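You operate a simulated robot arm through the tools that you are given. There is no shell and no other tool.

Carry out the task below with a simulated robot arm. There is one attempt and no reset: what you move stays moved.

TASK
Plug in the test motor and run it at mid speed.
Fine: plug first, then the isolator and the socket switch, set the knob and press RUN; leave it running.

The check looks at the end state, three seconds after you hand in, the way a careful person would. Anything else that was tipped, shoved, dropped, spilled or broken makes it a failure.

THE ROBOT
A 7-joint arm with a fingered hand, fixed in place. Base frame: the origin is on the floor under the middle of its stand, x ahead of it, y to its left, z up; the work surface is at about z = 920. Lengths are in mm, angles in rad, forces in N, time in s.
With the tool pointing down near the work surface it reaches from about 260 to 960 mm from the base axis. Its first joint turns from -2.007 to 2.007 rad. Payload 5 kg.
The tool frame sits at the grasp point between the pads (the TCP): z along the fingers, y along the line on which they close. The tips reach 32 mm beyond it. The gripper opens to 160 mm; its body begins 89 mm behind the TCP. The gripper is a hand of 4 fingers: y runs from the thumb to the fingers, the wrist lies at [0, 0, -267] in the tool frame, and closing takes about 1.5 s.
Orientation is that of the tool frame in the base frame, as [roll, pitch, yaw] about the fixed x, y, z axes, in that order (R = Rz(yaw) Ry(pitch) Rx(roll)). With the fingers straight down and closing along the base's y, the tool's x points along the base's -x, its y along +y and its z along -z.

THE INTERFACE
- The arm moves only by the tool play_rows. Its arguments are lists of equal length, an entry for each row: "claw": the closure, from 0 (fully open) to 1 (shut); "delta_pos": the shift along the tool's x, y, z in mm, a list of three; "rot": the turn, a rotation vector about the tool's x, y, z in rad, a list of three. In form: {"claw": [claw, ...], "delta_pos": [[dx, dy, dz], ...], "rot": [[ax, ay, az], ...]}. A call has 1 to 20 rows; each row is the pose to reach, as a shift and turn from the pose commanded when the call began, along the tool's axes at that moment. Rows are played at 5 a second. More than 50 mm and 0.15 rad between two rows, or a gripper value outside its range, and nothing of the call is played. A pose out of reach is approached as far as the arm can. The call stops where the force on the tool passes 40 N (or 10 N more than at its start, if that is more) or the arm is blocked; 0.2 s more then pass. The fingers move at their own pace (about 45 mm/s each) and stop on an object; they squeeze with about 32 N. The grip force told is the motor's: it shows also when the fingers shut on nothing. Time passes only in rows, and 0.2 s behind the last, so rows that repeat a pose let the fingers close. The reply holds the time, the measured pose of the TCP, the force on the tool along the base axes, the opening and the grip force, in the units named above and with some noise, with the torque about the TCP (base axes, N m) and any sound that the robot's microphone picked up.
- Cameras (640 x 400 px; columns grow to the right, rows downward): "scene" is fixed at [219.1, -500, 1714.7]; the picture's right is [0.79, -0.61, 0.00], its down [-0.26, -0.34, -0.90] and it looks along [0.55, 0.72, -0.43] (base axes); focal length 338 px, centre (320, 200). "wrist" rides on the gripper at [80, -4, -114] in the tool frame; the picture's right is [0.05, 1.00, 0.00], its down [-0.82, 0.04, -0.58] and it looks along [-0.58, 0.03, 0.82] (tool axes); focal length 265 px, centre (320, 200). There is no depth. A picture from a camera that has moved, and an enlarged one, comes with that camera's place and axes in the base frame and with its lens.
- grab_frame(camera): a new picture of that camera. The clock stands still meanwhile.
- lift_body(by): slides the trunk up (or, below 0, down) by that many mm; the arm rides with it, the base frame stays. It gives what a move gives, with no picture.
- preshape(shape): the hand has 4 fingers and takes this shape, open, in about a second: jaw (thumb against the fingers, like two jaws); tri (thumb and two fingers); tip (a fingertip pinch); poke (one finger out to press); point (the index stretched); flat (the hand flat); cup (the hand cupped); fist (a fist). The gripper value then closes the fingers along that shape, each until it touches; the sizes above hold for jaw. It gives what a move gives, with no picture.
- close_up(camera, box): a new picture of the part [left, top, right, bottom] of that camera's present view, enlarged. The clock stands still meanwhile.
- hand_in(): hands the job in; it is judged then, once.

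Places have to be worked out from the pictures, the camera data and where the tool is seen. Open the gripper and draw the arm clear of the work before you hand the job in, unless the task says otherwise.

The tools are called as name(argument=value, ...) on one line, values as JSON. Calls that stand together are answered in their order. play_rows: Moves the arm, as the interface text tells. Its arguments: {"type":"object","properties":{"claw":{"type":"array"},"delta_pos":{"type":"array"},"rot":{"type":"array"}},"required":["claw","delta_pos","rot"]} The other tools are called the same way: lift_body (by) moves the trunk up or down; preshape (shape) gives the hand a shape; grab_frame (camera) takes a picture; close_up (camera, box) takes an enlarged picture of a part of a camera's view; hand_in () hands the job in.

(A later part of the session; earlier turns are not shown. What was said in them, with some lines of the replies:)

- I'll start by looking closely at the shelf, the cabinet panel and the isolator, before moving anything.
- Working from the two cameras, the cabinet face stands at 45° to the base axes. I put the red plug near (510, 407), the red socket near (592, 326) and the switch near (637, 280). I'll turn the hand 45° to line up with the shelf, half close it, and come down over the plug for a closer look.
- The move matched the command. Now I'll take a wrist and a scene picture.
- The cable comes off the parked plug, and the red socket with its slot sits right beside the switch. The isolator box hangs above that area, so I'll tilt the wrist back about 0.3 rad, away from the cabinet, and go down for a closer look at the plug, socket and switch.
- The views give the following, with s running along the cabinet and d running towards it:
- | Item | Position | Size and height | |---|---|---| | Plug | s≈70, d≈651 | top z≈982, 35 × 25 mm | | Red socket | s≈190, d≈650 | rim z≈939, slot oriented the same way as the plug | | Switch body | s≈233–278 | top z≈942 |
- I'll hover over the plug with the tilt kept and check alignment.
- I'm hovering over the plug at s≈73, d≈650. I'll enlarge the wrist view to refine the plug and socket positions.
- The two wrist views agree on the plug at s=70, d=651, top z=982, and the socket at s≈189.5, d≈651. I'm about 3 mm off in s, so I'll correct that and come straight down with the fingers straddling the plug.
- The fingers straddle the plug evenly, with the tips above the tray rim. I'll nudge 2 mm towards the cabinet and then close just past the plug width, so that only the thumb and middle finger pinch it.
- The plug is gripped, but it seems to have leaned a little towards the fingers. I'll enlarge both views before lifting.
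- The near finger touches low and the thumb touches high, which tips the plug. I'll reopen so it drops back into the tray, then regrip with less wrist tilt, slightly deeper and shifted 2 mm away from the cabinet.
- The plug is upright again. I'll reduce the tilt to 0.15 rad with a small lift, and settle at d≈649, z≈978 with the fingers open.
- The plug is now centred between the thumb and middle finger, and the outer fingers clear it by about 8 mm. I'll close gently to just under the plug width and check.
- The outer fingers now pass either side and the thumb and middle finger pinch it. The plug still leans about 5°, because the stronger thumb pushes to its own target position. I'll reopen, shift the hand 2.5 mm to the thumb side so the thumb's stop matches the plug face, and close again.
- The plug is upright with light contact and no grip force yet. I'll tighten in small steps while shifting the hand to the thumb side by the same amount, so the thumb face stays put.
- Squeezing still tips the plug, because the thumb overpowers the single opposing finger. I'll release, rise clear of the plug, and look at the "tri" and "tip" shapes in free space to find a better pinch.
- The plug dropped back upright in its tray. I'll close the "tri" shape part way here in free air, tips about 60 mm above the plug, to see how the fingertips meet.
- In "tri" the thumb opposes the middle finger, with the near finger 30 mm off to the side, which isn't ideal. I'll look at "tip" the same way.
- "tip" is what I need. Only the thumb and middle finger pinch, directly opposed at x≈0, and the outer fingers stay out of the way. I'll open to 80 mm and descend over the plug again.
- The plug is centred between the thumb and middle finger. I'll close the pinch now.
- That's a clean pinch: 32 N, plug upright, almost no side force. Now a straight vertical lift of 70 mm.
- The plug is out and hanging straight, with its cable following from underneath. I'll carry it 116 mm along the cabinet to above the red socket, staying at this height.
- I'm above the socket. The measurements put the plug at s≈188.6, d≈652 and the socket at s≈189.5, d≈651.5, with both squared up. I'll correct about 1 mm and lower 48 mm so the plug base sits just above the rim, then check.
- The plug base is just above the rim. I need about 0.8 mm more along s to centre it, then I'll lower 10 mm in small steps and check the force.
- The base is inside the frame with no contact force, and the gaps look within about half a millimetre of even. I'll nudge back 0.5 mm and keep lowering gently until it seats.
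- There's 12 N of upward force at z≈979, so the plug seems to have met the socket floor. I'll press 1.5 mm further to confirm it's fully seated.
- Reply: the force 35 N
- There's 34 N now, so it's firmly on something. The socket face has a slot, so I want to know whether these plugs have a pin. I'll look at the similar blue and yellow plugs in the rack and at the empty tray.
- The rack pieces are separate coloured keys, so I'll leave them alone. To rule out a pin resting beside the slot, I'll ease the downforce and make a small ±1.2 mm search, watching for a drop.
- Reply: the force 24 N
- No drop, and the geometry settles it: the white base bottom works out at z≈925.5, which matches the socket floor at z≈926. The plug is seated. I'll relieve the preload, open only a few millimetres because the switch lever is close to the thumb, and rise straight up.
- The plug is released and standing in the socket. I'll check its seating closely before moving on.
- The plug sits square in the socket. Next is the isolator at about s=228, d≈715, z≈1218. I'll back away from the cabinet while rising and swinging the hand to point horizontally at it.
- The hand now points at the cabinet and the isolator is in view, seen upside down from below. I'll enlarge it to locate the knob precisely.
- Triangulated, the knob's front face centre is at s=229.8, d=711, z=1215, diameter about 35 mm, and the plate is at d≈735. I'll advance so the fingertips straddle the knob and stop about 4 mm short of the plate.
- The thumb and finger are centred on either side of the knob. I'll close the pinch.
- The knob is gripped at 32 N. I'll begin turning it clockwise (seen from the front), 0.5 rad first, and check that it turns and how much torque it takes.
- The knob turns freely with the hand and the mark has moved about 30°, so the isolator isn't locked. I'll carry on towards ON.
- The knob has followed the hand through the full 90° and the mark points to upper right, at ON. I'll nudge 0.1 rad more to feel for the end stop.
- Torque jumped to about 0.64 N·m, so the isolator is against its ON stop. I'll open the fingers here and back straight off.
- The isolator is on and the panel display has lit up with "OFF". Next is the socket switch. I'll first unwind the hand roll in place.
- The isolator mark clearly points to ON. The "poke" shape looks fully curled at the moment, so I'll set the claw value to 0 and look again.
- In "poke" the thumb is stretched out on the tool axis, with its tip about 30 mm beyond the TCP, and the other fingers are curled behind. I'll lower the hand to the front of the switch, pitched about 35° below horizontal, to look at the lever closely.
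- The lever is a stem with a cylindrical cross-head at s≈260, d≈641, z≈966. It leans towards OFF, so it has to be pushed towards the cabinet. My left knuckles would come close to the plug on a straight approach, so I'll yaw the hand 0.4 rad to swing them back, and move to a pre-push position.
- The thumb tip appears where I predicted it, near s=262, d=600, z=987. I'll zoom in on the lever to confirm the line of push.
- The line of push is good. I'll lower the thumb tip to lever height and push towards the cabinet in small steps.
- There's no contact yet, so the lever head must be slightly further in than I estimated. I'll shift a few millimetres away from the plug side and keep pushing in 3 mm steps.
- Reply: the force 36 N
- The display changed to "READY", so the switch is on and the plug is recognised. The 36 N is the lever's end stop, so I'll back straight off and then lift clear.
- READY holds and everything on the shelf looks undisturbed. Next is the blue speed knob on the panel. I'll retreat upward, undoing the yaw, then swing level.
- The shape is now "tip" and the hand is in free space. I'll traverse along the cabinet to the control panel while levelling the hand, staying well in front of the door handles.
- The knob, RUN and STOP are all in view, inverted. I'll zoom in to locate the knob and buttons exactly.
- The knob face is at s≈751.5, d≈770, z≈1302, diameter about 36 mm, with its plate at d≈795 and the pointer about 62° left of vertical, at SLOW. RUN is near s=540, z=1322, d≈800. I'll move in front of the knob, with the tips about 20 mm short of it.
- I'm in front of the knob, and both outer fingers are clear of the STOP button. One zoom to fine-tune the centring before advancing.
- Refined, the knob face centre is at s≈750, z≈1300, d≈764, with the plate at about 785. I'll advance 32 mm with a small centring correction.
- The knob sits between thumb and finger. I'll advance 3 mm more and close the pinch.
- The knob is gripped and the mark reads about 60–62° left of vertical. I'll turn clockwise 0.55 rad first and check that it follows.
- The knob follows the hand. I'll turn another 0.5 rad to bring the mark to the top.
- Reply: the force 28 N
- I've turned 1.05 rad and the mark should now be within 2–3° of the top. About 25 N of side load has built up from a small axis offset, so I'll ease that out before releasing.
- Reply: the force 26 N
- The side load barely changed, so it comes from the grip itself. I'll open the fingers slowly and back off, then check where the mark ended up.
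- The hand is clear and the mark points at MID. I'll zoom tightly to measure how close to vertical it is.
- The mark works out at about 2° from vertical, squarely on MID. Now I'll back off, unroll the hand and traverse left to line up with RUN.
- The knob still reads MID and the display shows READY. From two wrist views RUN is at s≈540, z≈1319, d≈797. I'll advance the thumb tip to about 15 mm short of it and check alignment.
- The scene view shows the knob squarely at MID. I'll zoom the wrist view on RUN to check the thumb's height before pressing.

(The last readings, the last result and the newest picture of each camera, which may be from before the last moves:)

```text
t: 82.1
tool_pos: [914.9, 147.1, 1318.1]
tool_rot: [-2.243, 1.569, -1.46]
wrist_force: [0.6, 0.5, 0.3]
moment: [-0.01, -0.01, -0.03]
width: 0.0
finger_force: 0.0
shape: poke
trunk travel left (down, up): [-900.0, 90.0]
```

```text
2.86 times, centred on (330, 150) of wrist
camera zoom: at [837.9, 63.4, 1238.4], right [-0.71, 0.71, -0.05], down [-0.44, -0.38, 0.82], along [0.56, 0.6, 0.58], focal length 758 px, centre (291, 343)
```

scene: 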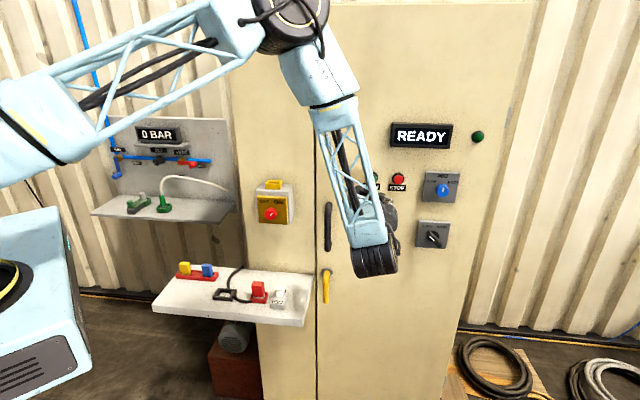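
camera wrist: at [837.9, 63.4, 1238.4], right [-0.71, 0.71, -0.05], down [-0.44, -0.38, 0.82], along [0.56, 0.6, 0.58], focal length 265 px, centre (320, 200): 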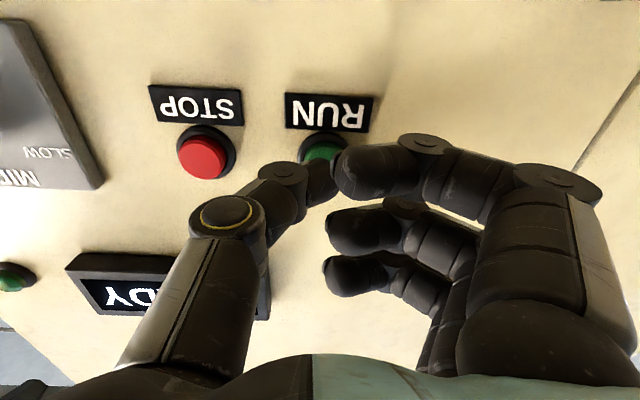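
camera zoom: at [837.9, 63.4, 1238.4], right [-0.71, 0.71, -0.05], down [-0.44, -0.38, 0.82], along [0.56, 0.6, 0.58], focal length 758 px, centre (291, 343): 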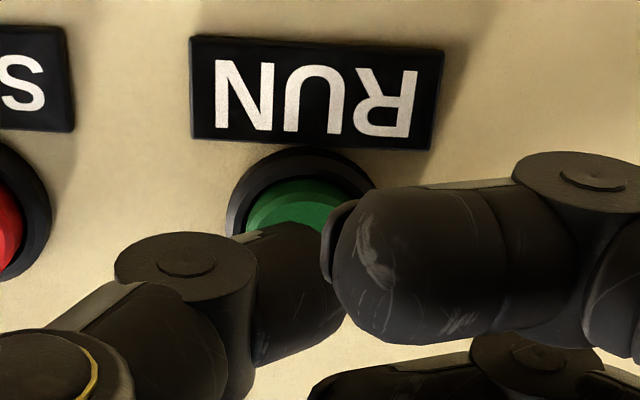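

The thumb tip lines up with RUN within 1–2 mm and is about 14 mm short of it. I'll press forward in small steps.

play_rows(claw=[0, 0, 0, 0, 0, 0], delta_pos=[[0, 0, 8], [0, 0, 12], [0, 0, 14.5], [0, 0, 17], [0, 0, 19], [0, 0, 21]], rot=[[0, 0, 0], [0, 0, 0], [0, 0, 0], [0, 0, 0], [0, 0, 0], [0, 0, 0]])

close_up(camera="scene", box=[320, 110, 480, 260])

close_up(camera="wrist", box=[260, 80, 400, 220])

```text
t: 83.5
tool_pos: [926.7, 158.8, 1318.7]
tool_rot: [-2.363, 1.568, -1.579]
wrist_force: [-12.7, -17.1, -3.6]
moment: [-0.09, 0.05, 0.04]
width: 0.0
finger_force: 0.0
shape: poke
trunk travel left (down, up): [-900.0, 90.0]
heard: click
```

```text
2.67 times, centred on (400, 185) of scene
camera zoom: at [219.1, -500.0, 1714.7], right [0.79, -0.61, 0.0], down [-0.26, -0.34, -0.9], along [0.55, 0.72, -0.43], focal length 902 px, centre (107, 240)
```

zoom: 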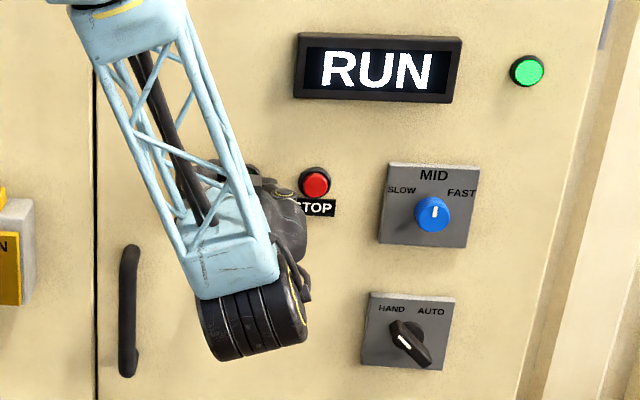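

```text
2.86 times, centred on (330, 150) of wrist
camera zoom: at [850.0, 74.6, 1238.9], right [-0.7, 0.71, -0.05], down [-0.44, -0.38, 0.82], along [0.56, 0.6, 0.58], focal length 758 px, centre (291, 343)
```

zoom: 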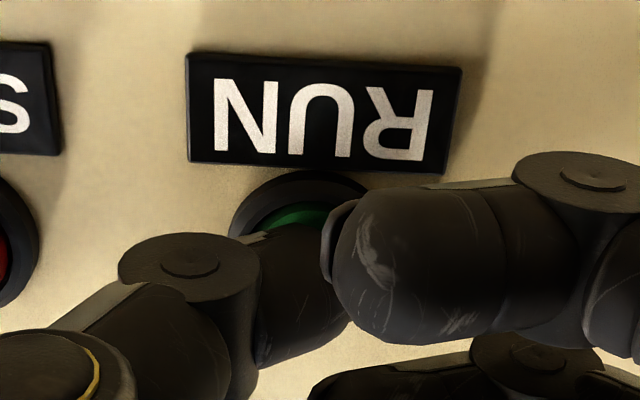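

Click heard, the display shows "RUN" and the green lamp is lit. I'll withdraw straight back from the button and open the hand well clear.

play_rows(claw=[0, 0, 0, 0, 0, 0, 0, 0], delta_pos=[[0, 0, -10], [0, 0, -30], [0, 0, -60], [0, 0, -95], [0, 0, -130], [-10, 0, -165], [-20, 0, -200], [-30, 0, -225]], rot=[[0, 0, 0], [0, 0, 0], [0, 0, 0], [0, 0, 0], [0, 0, 0], [0, 0, 0], [0, 0, 0], [0, 0, 0]])

preshape(shape="jaw")

grab_frame(camera="scene")

grab_frame(camera="wrist")

```text
t: 85.3
tool_pos: [768.0, 2.7, 1350.8]
tool_rot: [-1.652, 1.568, -0.867]
wrist_force: [0.2, -0.6, 0.1]
moment: [0.03, 0.0, -0.01]
width: 0.0
finger_force: 0.1
shape: poke
trunk travel left (down, up): [-900.0, 90.0]
```

```text
t: 86.2
tool_pos: [769.0, 2.8, 1350.8]
tool_rot: [-2.021, 1.569, -1.235]
wrist_force: [0.5, -1.0, -0.5]
moment: [-0.01, -0.01, 0.0]
width: 160.0
finger_force: 0.1
shape: jaw
trunk travel left (down, up): [-900.0, 90.0]
```

```text
taken
```

scene: 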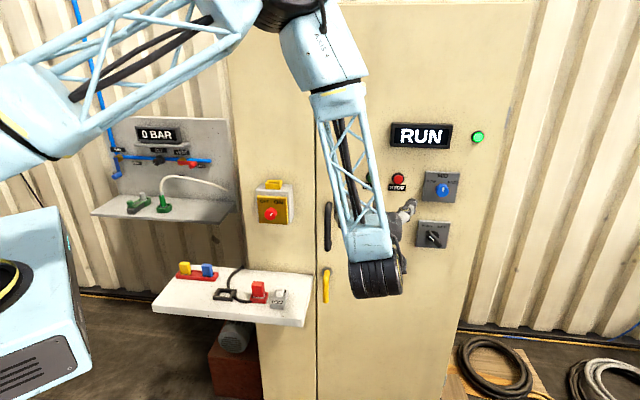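

```text
taken
camera wrist: at [692.5, -79.1, 1269.8], right [-0.71, 0.71, -0.05], down [-0.44, -0.38, 0.82], along [0.56, 0.6, 0.58], focal length 265 px, centre (320, 200)
```

wrist: 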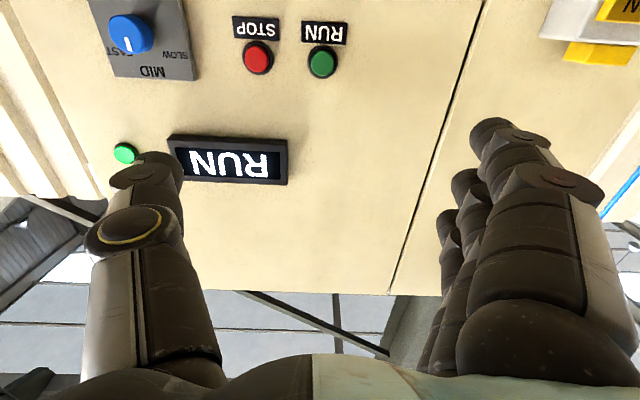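

RUN stays lit with the hand open and about 250 mm off the panel. One last check of the shelf, the isolator and the rest of the scene before handing in.

close_up(camera="scene", box=[150, 240, 330, 365])

close_up(camera="scene", box=[238, 268, 302, 312])

close_up(camera="scene", box=[235, 165, 315, 235])

close_up(camera="scene", box=[380, 110, 500, 260])

```text
3.20 times, centred on (240, 302) of scene
camera zoom: at [219.1, -500.0, 1714.7], right [0.79, -0.61, 0.0], down [-0.26, -0.34, -0.9], along [0.55, 0.72, -0.43], focal length 1082 px, centre (576, -128)
```

zoom: 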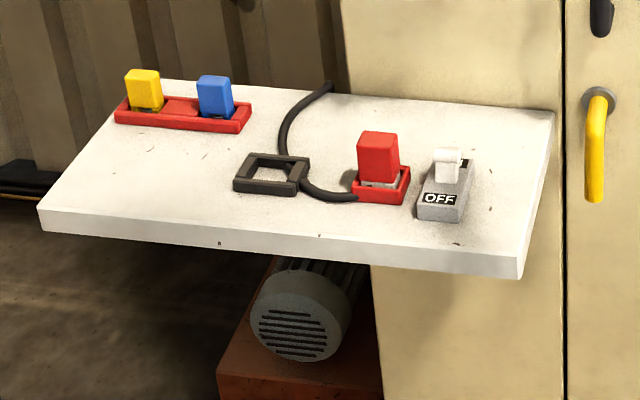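

```text
9.09 times, centred on (270, 290) of scene
camera zoom: at [219.1, -500.0, 1714.7], right [0.79, -0.61, 0.0], down [-0.26, -0.34, -0.9], along [0.55, 0.72, -0.43], focal length 3075 px, centre (774, -618)
```

zoom: 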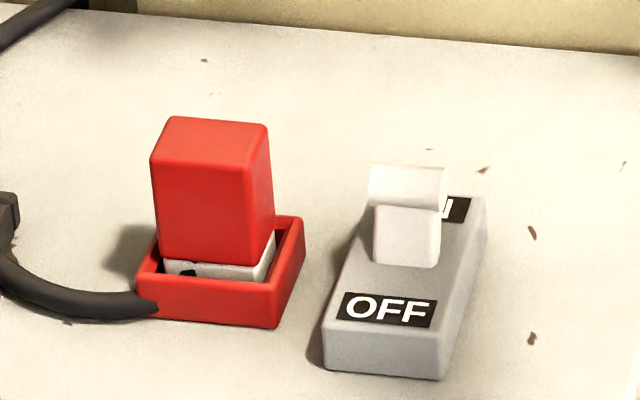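

```text
5.71 times, centred on (275, 200) of scene
camera zoom: at [219.1, -500.0, 1714.7], right [0.79, -0.61, 0.0], down [-0.26, -0.34, -0.9], along [0.55, 0.72, -0.43], focal length 1933 px, centre (577, 200)
```

zoom: 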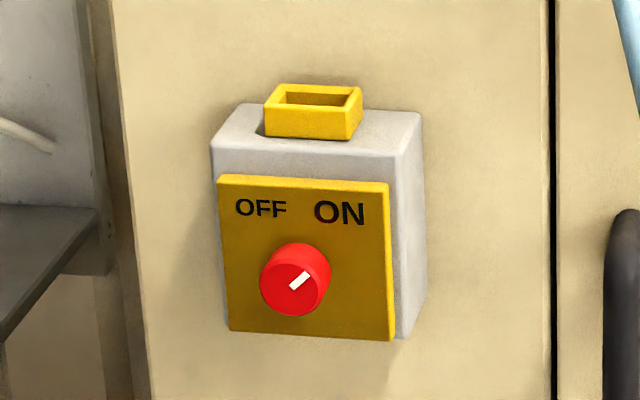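

```text
2.67 times, centred on (440, 185) of scene
camera zoom: at [219.1, -500.0, 1714.7], right [0.79, -0.61, 0.0], down [-0.26, -0.34, -0.9], along [0.55, 0.72, -0.43], focal length 902 px, centre (0, 240)
```

zoom: 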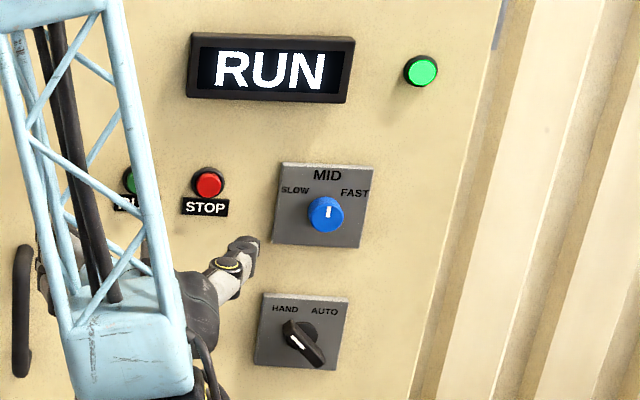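

Everything checks out. The plug is seated, the switch lever leans to ON and the isolator mark is at ON. The knob is at MID, the display shows RUN and the green lamp is lit. The rack and tray are where they were, and the arm is clear with the hand open, so I'm handing in.

hand_in()

```text
The job is handed in.
```

The test motor is plugged in and running at mid speed. The panel display shows RUN and the green lamp is lit. I have no result from the check yet.

- **Plug:** the red plug sits in the red socket. It took a few tries to grip squarely, and it leaned in its tray during those before I lifted it out.
- **Isolator:** turned to ON, against its end stop.
- **Socket switch:** pushed to ON; the display then went to READY.
- **Speed knob:** set to MID, with the mark about 2° off vertical.
- **RUN:** pressed once, with a click heard, and left running.

The yellow and blue keys, their rack and the empty tray are where they were, and I did not touch the HAND/AUTO selector. The arm is about 250 mm off the panel with the hand open.
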